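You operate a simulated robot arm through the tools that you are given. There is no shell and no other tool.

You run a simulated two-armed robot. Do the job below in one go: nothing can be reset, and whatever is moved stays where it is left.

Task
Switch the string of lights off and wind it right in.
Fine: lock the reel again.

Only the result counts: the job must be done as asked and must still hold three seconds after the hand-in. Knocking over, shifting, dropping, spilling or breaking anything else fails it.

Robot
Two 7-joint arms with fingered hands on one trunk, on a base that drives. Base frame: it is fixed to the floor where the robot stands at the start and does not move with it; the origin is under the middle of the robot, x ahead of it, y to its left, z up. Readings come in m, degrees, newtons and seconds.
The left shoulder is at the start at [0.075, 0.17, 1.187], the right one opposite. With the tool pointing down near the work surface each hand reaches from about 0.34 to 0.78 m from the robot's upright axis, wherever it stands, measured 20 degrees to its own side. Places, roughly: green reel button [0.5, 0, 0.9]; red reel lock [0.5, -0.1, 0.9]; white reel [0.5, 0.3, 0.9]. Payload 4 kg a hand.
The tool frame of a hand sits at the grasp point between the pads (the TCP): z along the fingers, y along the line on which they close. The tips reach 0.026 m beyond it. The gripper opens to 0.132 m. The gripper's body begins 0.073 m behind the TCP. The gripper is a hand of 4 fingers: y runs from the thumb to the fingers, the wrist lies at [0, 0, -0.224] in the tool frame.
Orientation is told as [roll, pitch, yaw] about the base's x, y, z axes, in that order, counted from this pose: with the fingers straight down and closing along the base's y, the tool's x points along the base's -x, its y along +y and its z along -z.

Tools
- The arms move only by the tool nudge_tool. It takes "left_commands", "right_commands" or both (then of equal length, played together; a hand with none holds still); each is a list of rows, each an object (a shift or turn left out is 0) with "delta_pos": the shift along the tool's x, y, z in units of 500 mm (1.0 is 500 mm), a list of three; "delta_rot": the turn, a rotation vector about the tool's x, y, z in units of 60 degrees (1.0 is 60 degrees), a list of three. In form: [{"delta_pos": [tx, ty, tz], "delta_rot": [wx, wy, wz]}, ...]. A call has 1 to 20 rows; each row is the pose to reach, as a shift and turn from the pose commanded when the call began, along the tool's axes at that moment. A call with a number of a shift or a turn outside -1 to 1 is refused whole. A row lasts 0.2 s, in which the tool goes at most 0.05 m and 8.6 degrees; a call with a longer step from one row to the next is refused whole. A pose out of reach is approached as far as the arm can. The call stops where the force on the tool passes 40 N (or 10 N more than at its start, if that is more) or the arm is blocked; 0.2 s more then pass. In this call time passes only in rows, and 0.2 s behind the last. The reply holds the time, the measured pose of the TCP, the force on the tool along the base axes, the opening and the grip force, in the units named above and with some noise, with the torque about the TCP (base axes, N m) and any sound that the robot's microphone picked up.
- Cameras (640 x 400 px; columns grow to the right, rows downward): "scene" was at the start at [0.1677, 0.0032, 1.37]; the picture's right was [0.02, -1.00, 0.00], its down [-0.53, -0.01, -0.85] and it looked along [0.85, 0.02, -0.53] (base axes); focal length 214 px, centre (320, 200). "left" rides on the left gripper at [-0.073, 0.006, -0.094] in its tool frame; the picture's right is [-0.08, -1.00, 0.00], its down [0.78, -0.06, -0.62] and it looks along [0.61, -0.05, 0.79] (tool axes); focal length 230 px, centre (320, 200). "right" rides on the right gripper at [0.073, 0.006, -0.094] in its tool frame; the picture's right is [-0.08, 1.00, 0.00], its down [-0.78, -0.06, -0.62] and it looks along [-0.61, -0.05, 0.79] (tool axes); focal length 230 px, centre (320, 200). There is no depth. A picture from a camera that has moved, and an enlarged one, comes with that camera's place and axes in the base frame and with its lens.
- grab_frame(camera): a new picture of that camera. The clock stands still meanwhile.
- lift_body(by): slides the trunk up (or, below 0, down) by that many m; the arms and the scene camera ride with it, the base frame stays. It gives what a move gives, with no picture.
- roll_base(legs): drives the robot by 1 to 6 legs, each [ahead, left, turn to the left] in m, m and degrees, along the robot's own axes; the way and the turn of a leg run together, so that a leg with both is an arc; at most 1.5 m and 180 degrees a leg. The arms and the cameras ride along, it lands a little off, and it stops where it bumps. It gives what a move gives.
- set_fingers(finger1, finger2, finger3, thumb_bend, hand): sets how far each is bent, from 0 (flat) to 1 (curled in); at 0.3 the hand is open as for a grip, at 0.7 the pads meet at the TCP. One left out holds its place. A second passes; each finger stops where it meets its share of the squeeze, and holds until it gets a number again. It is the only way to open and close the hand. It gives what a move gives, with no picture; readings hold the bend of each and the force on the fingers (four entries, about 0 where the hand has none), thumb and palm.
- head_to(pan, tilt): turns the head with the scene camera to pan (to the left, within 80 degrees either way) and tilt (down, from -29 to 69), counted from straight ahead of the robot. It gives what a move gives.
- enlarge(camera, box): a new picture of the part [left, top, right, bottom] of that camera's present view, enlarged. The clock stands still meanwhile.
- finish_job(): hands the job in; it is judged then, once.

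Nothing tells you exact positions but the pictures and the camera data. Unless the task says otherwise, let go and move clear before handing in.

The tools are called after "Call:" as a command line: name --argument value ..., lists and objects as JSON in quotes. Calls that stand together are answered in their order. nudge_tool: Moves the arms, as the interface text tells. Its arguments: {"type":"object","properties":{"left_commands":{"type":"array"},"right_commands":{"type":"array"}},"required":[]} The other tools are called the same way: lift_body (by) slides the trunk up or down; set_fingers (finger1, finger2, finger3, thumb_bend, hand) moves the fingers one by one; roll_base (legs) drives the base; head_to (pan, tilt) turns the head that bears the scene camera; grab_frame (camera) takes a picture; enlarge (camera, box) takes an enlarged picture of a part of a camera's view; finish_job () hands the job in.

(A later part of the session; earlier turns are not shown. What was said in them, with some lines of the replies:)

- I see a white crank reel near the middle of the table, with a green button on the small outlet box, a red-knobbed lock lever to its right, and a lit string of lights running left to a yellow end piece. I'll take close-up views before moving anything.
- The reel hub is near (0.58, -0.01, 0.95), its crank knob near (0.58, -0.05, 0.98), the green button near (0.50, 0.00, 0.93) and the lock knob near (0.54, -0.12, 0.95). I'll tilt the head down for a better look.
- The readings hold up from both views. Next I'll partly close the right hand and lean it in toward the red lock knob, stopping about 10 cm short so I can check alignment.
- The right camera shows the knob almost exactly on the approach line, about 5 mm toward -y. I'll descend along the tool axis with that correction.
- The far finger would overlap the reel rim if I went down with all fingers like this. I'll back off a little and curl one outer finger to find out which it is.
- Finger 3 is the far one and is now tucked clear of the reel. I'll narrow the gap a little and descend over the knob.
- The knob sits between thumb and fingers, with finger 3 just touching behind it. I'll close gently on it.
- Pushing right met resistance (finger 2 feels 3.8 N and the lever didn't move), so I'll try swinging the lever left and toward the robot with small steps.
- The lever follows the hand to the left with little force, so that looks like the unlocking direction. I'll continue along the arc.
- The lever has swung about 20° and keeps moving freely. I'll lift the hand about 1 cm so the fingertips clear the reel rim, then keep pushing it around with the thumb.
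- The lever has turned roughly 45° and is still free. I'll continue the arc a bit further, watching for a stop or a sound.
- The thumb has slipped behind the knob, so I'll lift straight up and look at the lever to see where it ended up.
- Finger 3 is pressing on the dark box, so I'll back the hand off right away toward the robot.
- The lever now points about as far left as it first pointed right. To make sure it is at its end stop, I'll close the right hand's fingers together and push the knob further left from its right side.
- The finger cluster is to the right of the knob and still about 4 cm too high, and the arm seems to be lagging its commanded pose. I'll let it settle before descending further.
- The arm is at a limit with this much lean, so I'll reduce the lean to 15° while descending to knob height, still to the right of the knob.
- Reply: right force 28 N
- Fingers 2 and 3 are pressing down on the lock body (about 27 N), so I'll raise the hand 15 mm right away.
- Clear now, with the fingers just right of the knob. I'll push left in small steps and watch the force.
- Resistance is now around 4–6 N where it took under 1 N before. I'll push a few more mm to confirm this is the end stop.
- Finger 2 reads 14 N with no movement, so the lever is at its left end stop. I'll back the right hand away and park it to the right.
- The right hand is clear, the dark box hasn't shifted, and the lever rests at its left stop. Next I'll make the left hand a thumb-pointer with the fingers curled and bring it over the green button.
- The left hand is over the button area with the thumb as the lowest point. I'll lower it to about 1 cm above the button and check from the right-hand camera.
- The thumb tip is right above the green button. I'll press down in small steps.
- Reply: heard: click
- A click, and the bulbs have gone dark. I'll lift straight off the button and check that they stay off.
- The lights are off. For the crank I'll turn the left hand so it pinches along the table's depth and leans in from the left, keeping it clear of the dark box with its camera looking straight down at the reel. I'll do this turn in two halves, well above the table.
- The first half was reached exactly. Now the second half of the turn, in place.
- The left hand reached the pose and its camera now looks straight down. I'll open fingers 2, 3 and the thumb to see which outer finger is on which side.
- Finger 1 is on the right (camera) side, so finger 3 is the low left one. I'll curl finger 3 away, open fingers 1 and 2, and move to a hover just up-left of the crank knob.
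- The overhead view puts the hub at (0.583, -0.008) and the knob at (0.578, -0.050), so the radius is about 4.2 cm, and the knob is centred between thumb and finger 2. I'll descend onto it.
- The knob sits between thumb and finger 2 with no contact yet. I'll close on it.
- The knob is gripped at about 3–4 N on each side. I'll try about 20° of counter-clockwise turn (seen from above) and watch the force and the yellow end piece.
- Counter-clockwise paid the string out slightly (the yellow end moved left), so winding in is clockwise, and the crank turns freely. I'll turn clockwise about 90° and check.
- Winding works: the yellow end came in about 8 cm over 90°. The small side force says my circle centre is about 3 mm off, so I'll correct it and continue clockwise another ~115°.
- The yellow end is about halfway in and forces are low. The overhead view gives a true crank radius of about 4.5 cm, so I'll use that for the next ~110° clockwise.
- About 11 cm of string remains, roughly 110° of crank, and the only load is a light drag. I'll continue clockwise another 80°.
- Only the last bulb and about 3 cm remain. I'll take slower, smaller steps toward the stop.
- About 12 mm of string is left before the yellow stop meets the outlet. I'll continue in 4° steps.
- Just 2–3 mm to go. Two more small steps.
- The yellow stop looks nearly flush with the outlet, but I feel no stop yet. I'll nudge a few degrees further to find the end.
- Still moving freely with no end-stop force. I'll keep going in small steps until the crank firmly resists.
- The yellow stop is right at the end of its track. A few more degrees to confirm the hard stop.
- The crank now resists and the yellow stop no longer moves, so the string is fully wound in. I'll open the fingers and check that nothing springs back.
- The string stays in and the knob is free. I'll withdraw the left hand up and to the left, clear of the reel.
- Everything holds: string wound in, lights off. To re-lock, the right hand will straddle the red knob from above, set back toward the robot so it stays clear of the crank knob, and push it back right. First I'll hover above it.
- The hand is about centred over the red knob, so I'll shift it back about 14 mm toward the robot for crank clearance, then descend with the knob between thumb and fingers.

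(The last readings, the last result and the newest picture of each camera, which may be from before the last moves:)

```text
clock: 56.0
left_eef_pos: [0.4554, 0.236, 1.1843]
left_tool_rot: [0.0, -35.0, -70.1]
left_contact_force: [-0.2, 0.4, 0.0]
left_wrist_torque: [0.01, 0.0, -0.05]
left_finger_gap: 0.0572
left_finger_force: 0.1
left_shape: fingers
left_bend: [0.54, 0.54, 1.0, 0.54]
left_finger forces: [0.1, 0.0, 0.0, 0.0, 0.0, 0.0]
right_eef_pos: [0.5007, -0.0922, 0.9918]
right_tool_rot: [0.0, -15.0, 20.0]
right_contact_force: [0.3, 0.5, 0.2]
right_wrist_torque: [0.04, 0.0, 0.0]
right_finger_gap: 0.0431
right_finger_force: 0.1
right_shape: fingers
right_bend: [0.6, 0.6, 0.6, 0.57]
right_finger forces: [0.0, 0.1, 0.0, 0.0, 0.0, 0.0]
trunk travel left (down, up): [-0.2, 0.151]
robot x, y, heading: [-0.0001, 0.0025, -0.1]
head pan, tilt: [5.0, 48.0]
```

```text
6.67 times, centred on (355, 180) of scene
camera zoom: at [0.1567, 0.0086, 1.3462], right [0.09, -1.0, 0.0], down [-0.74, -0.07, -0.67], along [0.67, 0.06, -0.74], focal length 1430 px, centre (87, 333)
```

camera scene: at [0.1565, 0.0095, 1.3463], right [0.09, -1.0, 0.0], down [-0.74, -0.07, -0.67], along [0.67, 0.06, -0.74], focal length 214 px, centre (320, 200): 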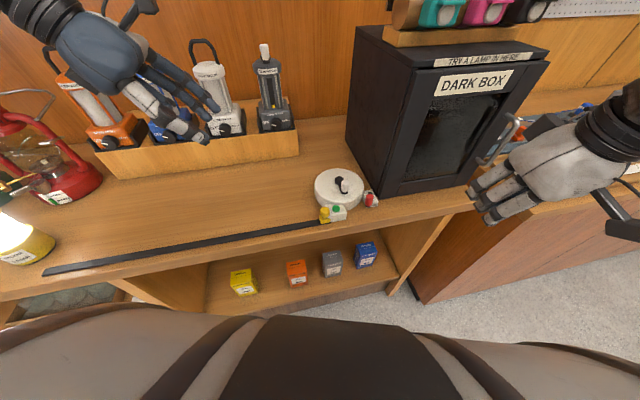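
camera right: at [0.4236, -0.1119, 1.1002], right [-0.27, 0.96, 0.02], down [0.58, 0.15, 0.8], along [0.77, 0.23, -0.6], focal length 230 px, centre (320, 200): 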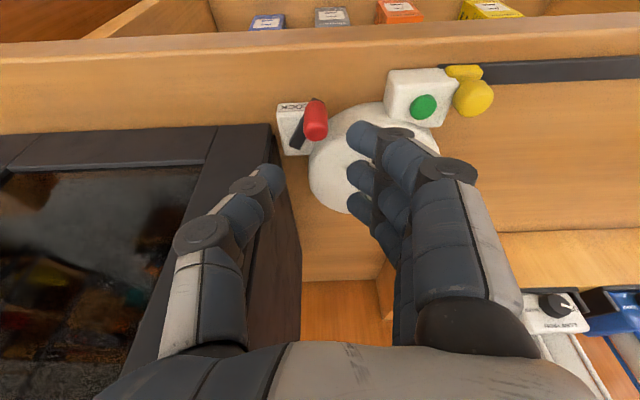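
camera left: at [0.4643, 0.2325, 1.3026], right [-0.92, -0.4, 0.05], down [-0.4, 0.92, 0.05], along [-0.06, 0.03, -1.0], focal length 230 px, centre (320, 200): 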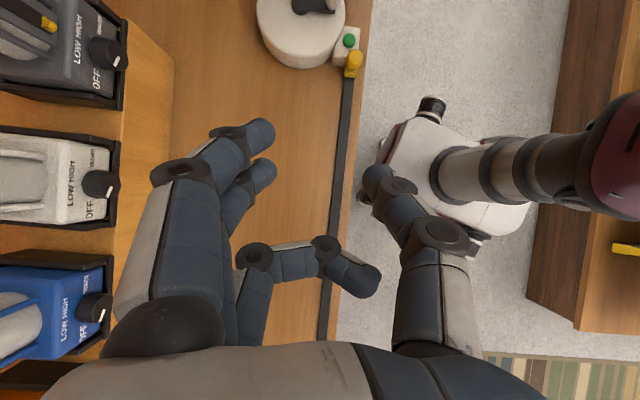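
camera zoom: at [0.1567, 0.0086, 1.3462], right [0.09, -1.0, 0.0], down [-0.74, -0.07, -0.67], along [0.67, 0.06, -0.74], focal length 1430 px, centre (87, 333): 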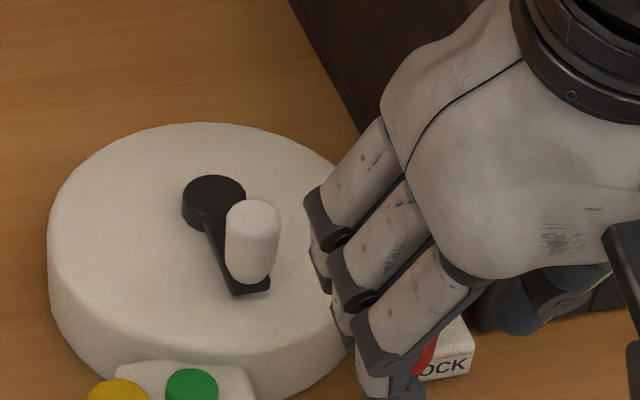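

The knob sits centred between thumb and fingers, about 16 mm ahead of the tool centre as planned. I'll descend the last 2 cm and start pushing right.

Call:
nudge_tool --right_commands '[{"delta_pos": [0.0054, 0, 0.02]}, {"delta_pos": [0.0106, 0, 0.0395]}]'

Call:
nudge_tool --right_commands '[{"delta_pos": [0, -0.012, 0]}, {"delta_pos": [0, -0.024, 0]}, {"delta_pos": [0, -0.036, 0]}]'

Call:
enlarge --camera "right" --box '[200, 70, 440, 240]'

Call:
enlarge --camera "scene" --box '[310, 150, 400, 210]'

```text
clock: 56.6
left_eef_pos: [0.4561, 0.2364, 1.1842]
left_tool_rot: [0.0, -35.0, -69.9]
left_contact_force: [-0.5, 0.2, 0.4]
left_wrist_torque: [-0.02, -0.03, -0.01]
left_finger_gap: 0.057
left_finger_force: 0.1
left_shape: fingers
left_bend: [0.54, 0.54, 1.0, 0.54]
left_finger forces: [0.0, 0.0, 0.1, 0.0, 0.0, 0.0]
right_eef_pos: [0.5018, -0.0915, 0.9728]
right_tool_rot: [-0.1, -14.9, 19.9]
right_contact_force: [-0.2, 0.2, 0.0]
right_wrist_torque: [-0.01, 0.0, 0.01]
right_finger_gap: 0.0433
right_finger_force: 0.1
right_shape: fingers
right_bend: [0.6, 0.6, 0.6, 0.57]
right_finger forces: [0.1, 0.0, 0.0, 0.0, 0.1, 0.1]
trunk travel left (down, up): [-0.2, 0.151]
robot x, y, heading: [0.0014, 0.003, 0.0]
head pan, tilt: [5.0, 48.0]
```

```text
clock: 57.4
left_eef_pos: [0.4572, 0.2346, 1.1839]
left_tool_rot: [0.1, -35.0, -70.1]
left_contact_force: [0.0, -0.2, -0.4]
left_wrist_torque: [-0.02, 0.03, 0.01]
left_finger_gap: 0.0566
left_finger_force: 0.0
left_shape: fingers
left_bend: [0.54, 0.54, 1.0, 0.54]
left_finger forces: [0.0, 0.0, 0.0, 0.1, 0.0, 0.0]
right_eef_pos: [0.5082, -0.1087, 0.9725]
right_tool_rot: [0.0, -15.0, 20.1]
right_contact_force: [-0.2, 0.1, 0.2]
right_wrist_torque: [0.0, 0.07, 0.01]
right_finger_gap: 0.0432
right_finger_force: 0.3
right_shape: fingers
right_bend: [0.6, 0.6, 0.59, 0.57]
right_finger forces: [0.1, 0.1, 0.4, 0.1, 0.0, 0.1]
trunk travel left (down, up): [-0.2, 0.151]
robot x, y, heading: [-0.002, -0.0017, 0.1]
head pan, tilt: [5.0, 48.0]
```

```text
2.35 times, centred on (320, 155) of right
camera zoom: at [0.4166, -0.1355, 1.043], right [-0.27, 0.96, 0.02], down [0.58, 0.15, 0.8], along [0.77, 0.23, -0.6], focal length 541 px, centre (320, 306)
```

zoom: 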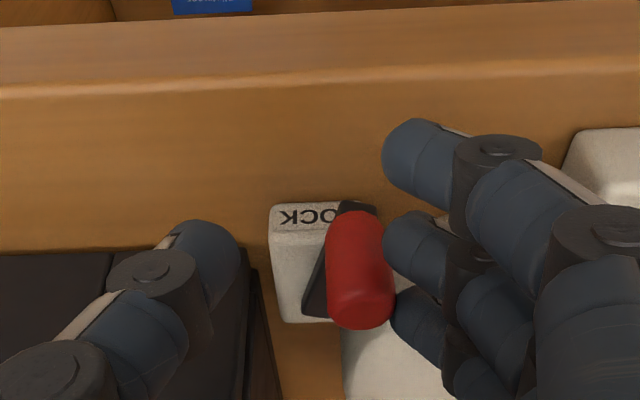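

```text
6.67 times, centred on (355, 180) of scene
camera zoom: at [0.1568, 0.008, 1.3462], right [0.09, -1.0, 0.0], down [-0.74, -0.06, -0.67], along [0.67, 0.06, -0.74], focal length 1430 px, centre (87, 333)
```

zoom: 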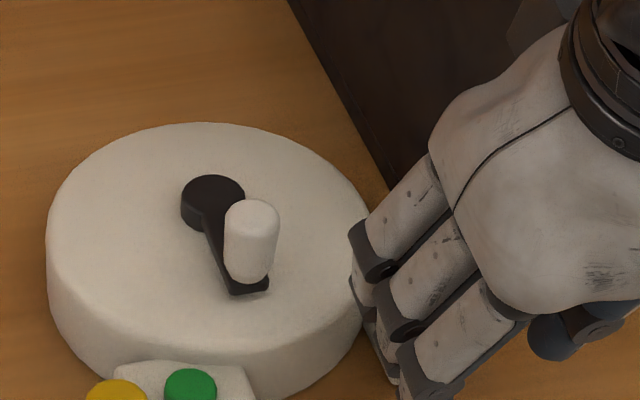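

Contact made (0.4 N on finger 3) and the lever is starting to move. I'll keep pushing right.

Call:
nudge_tool --right_commands '[{"delta_pos": [0, -0.012, 0]}, {"delta_pos": [0, -0.024, 0]}, {"delta_pos": [0, -0.036, 0]}]'

Call:
enlarge --camera "right" --box '[200, 70, 440, 240]'

Call:
enlarge --camera "scene" --box '[310, 150, 430, 220]'

```text
clock: 58.2
left_eef_pos: [0.4567, 0.2357, 1.1853]
left_tool_rot: [0.1, -35.0, -70.0]
left_contact_force: [-1.3, 0.4, 0.0]
left_wrist_torque: [-0.01, 0.03, -0.01]
left_finger_gap: 0.0574
left_finger_force: 0.2
left_shape: fingers
left_bend: [0.54, 0.54, 1.0, 0.54]
left_finger forces: [0.1, 0.1, 0.1, 0.1, 0.1, 0.0]
right_eef_pos: [0.5132, -0.127, 0.9722]
right_tool_rot: [0.0, -15.0, 20.1]
right_contact_force: [0.6, -0.1, 0.4]
right_wrist_torque: [-0.02, 0.01, 0.03]
right_finger_gap: 0.0431
right_finger_force: 0.4
right_shape: fingers
right_bend: [0.6, 0.6, 0.59, 0.57]
right_finger forces: [0.0, 0.1, 0.3, 0.0, 0.0, 0.1]
trunk travel left (down, up): [-0.2, 0.151]
robot x, y, heading: [0.0023, 0.0025, -0.1]
head pan, tilt: [5.0, 48.0]
```

```text
2.35 times, centred on (320, 155) of right
camera zoom: at [0.4224, -0.1529, 1.0433], right [-0.27, 0.96, 0.02], down [0.58, 0.15, 0.8], along [0.77, 0.23, -0.6], focal length 541 px, centre (320, 306)
```

zoom: 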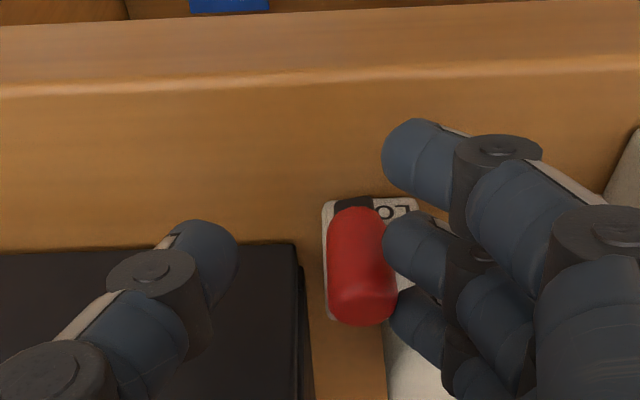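

```text
5.33 times, centred on (370, 185) of scene
camera zoom: at [0.1567, 0.008, 1.3463], right [0.09, -1.0, 0.0], down [-0.74, -0.06, -0.67], along [0.67, 0.06, -0.74], focal length 1144 px, centre (53, 280)
```

zoom: 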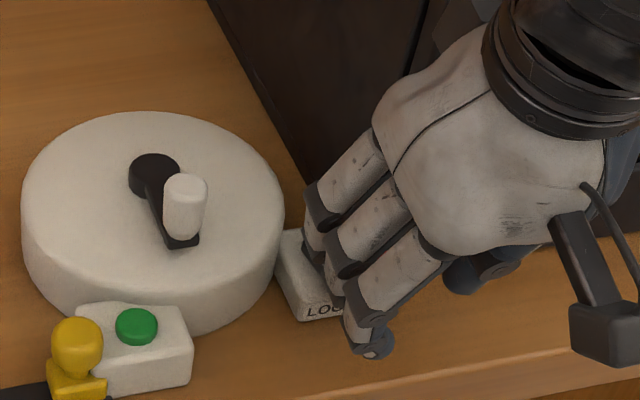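

The lever follows. I'll continue right toward the locked end.

Call:
nudge_tool --right_commands '[{"delta_pos": [0, -0.012, 0]}, {"delta_pos": [0, -0.02, 0]}, {"delta_pos": [0, -0.028, 0]}]'

Call:
enlarge --camera "right" --box '[200, 70, 440, 240]'

Call:
enlarge --camera "scene" --box '[310, 150, 430, 220]'

```text
clock: 59.0
left_eef_pos: [0.4556, 0.2359, 1.184]
left_tool_rot: [0.0, -35.0, -70.1]
left_contact_force: [-0.2, 1.3, -0.9]
left_wrist_torque: [0.0, -0.02, -0.03]
left_finger_gap: 0.0571
left_finger_force: 0.0
left_shape: fingers
left_bend: [0.54, 0.54, 1.0, 0.54]
left_finger forces: [0.0, 0.0, 0.1, 0.0, 0.1, 0.0]
right_eef_pos: [0.5179, -0.1389, 0.9721]
right_tool_rot: [-0.1, -15.0, 19.9]
right_contact_force: [0.2, 1.0, 0.9]
right_wrist_torque: [0.05, 0.0, 0.04]
right_finger_gap: 0.0432
right_finger_force: 0.8
right_shape: fingers
right_bend: [0.6, 0.6, 0.59, 0.57]
right_finger forces: [0.0, 0.0, 1.4, 0.0, 0.0, 0.0]
trunk travel left (down, up): [-0.2, 0.151]
robot x, y, heading: [0.0013, 0.002, 0.0]
head pan, tilt: [5.0, 48.0]
```

```text
2.35 times, centred on (320, 155) of right
camera zoom: at [0.4263, -0.165, 1.0432], right [-0.27, 0.96, 0.02], down [0.58, 0.15, 0.8], along [0.77, 0.23, -0.6], focal length 541 px, centre (320, 306)
```

zoom: 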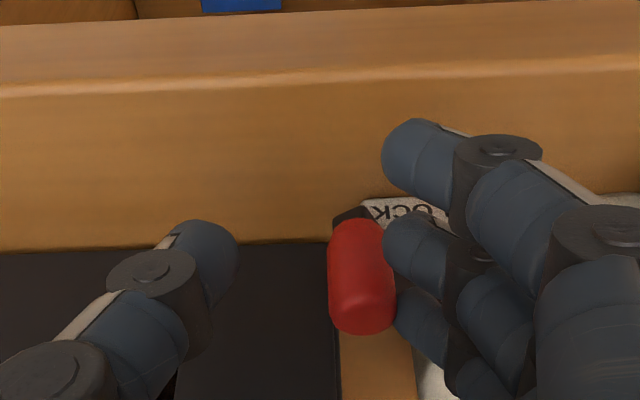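

```text
5.33 times, centred on (370, 185) of scene
camera zoom: at [0.1566, 0.0083, 1.3463], right [0.09, -1.0, 0.0], down [-0.74, -0.06, -0.67], along [0.67, 0.06, -0.74], focal length 1144 px, centre (53, 280)
```

zoom: 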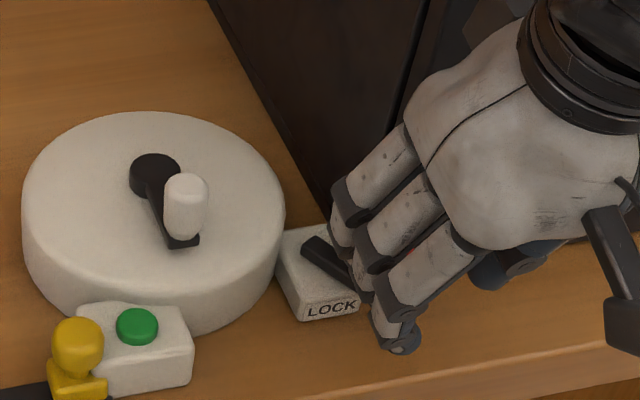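

The lever is nearly back at its original angle. A few more mm to press it firmly to the end stop.

Call:
nudge_tool --right_commands '[{"delta_pos": [0, -0.006, 0]}, {"delta_pos": [0, -0.012, 0]}]'

Call:
enlarge --camera "scene" --box '[310, 150, 430, 220]'

```text
clock: 59.6
left_eef_pos: [0.4561, 0.2361, 1.1842]
left_tool_rot: [-0.1, -35.0, -70.0]
left_contact_force: [0.7, 0.3, 0.4]
left_wrist_torque: [-0.01, 0.02, -0.01]
left_finger_gap: 0.0571
left_finger_force: 0.0
left_shape: fingers
left_bend: [0.54, 0.54, 1.0, 0.54]
left_finger forces: [0.1, 0.0, 0.0, 0.0, 0.0, 0.0]
right_eef_pos: [0.5189, -0.1427, 0.9715]
right_tool_rot: [-0.1, -15.1, 19.9]
right_contact_force: [-1.8, 3.5, 1.2]
right_wrist_torque: [0.1, 0.02, 0.11]
right_finger_gap: 0.0433
right_finger_force: 1.5
right_shape: fingers
right_bend: [0.6, 0.6, 0.57, 0.57]
right_finger forces: [0.0, 0.0, 3.6, 0.0, 0.0, 0.1]
trunk travel left (down, up): [-0.2, 0.151]
robot x, y, heading: [-0.0011, 0.0009, -0.2]
head pan, tilt: [5.0, 48.0]
```

```text
5.33 times, centred on (370, 185) of scene
camera zoom: at [0.1563, 0.0088, 1.3463], right [0.09, -1.0, 0.0], down [-0.74, -0.07, -0.67], along [0.67, 0.06, -0.74], focal length 1144 px, centre (53, 280)
```

zoom: 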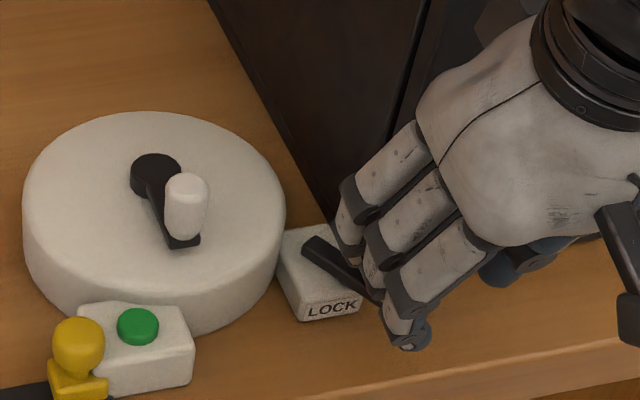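

Resistance is building at the original angle. One more small push to confirm the stop.

Call:
nudge_tool --right_commands '[{"delta_pos": [0, -0.006, 0]}, {"delta_pos": [0, -0.012, 0]}]'

Call:
enlarge --camera "scene" --box '[310, 150, 430, 220]'

Call:
enlarge --camera "right" --box '[200, 70, 440, 240]'

```text
clock: 60.2
left_eef_pos: [0.4573, 0.2369, 1.1847]
left_tool_rot: [-0.1, -35.1, -70.0]
left_contact_force: [-0.3, -0.1, 0.4]
left_wrist_torque: [-0.02, 0.01, -0.01]
left_finger_gap: 0.0571
left_finger_force: 0.1
left_shape: fingers
left_bend: [0.54, 0.54, 1.0, 0.54]
left_finger forces: [0.0, 0.0, 0.0, 0.0, 0.0, 0.0]
right_eef_pos: [0.5205, -0.1494, 0.9728]
right_tool_rot: [0.0, -15.0, 20.1]
right_contact_force: [-2.0, 6.8, 2.5]
right_wrist_torque: [0.19, -0.01, 0.17]
right_finger_gap: 0.0433
right_finger_force: 3.5
right_shape: fingers
right_bend: [0.6, 0.6, 0.54, 0.57]
right_finger forces: [0.1, 0.0, 6.6, 0.0, 0.0, 0.1]
trunk travel left (down, up): [-0.2, 0.151]
robot x, y, heading: [0.0035, 0.0024, -0.2]
head pan, tilt: [5.0, 48.0]
```

```text
5.33 times, centred on (370, 185) of scene
camera zoom: at [0.1562, 0.0091, 1.3463], right [0.09, -1.0, 0.0], down [-0.74, -0.07, -0.67], along [0.67, 0.06, -0.74], focal length 1144 px, centre (53, 280)
```

zoom: 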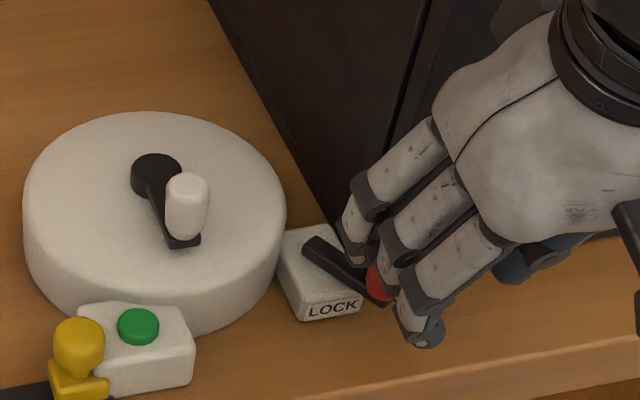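

```text
2.35 times, centred on (320, 155) of right
camera zoom: at [0.4303, -0.1755, 1.0438], right [-0.27, 0.96, 0.02], down [0.58, 0.15, 0.8], along [0.77, 0.23, -0.6], focal length 541 px, centre (320, 306)
```

zoom: 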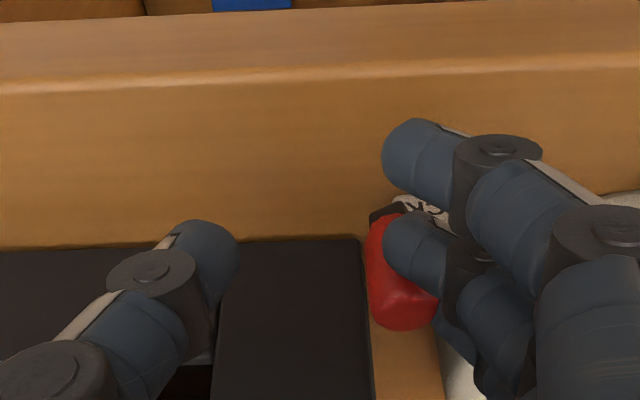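

Finger 3 reads 6.6 N with the lever stationary at its original right-hand angle, so it is locked. I'll ease off a little, lift straight up and retreat toward the robot.

Call:
nudge_tool --right_commands '[{"delta_pos": [0, 0.016, 0]}, {"delta_pos": [-0.0104, 0.02, -0.0386]}, {"delta_pos": [-0.0208, 0.02, -0.0772]}, {"delta_pos": [-0.026, 0.02, -0.16]}, {"delta_pos": [0.05, 0.02, -0.19]}, {"delta_pos": [0.13, 0.0, -0.22]}, {"delta_pos": [0.2, -0.06, -0.25]}, {"delta_pos": [0.22, -0.14, -0.28]}]'

Call:
grab_frame --camera "scene"

Call:
enlarge --camera "scene" --box '[270, 140, 430, 240]'

```text
clock: 62.0
left_eef_pos: [0.4566, 0.2343, 1.1843]
left_tool_rot: [0.0, -35.0, -70.0]
left_contact_force: [-0.1, 0.2, 0.5]
left_wrist_torque: [0.01, 0.01, 0.02]
left_finger_gap: 0.0571
left_finger_force: 0.0
left_shape: fingers
left_bend: [0.54, 0.54, 1.0, 0.54]
left_finger forces: [0.0, 0.0, 0.0, 0.0, 0.0, 0.1]
right_eef_pos: [0.4127, -0.2657, 1.0765]
right_tool_rot: [-0.1, -15.1, 20.1]
right_contact_force: [-0.6, -0.3, -0.3]
right_wrist_torque: [0.0, 0.02, 0.0]
right_finger_gap: 0.0433
right_finger_force: 0.0
right_shape: fingers
right_bend: [0.6, 0.6, 0.6, 0.57]
right_finger forces: [0.1, 0.1, 0.0, 0.0, 0.1, 0.1]
trunk travel left (down, up): [-0.2, 0.151]
robot x, y, heading: [-0.0001, 0.0008, -0.1]
head pan, tilt: [5.0, 48.0]
```

```text
taken
camera scene: at [0.1564, 0.0077, 1.3463], right [0.09, -1.0, 0.0], down [-0.74, -0.06, -0.67], along [0.67, 0.06, -0.74], focal length 214 px, centre (320, 200)
```

scene: 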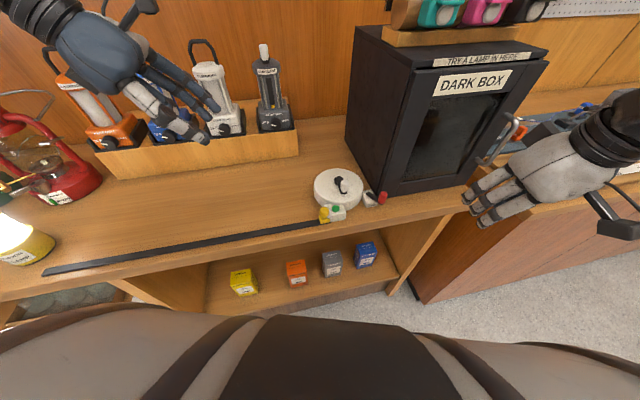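

```text
4.00 times, centred on (350, 190) of scene
camera zoom: at [0.1564, 0.0077, 1.3463], right [0.09, -1.0, 0.0], down [-0.74, -0.06, -0.67], along [0.67, 0.06, -0.74], focal length 858 px, centre (200, 240)
```

zoom: 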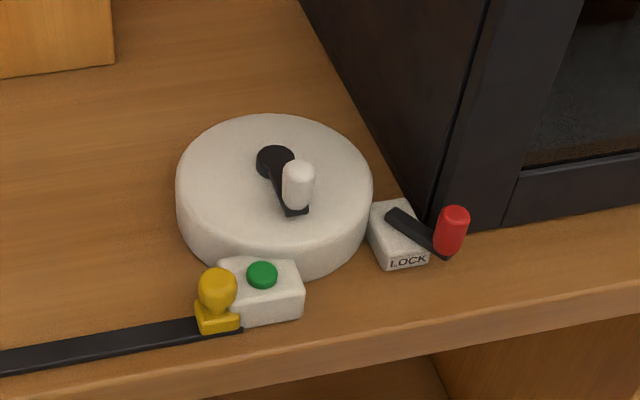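

The lever is back exactly where it started, in the locked position. The yellow stop is tight against the outlet, the lights are off, both hands are clear, and nothing else has moved. I'm handing in the job.

Call:
finish_job

```text
The job is handed in.
```

The lights are off, the string is wound right in, and the reel is locked again. The job is handed in; I haven't seen the verdict.

- **Lights:** one press of the green button clicked and the bulbs went dark.
- **String:** I first turned the crank about 20° the wrong way, which let out a little string, then wound clockwise. I stopped when the crank resisted and the yellow end piece stopped moving against the outlet. It stayed there after I let go.
- **Lock:** the red lever is back at the right-hand angle it started from, pressed against its stop. I did not try turning the crank afterwards to test the lock.
- **Contact:** while retreating from the first lever move, a finger of the right hand pressed on the dark box at about 12 N. Later, two right-hand fingers pushed down on the lock at about 27 N. I backed off both times, and pictures taken afterwards show neither the box nor the lock shifted.

Both hands were clear of everything when I handed in.
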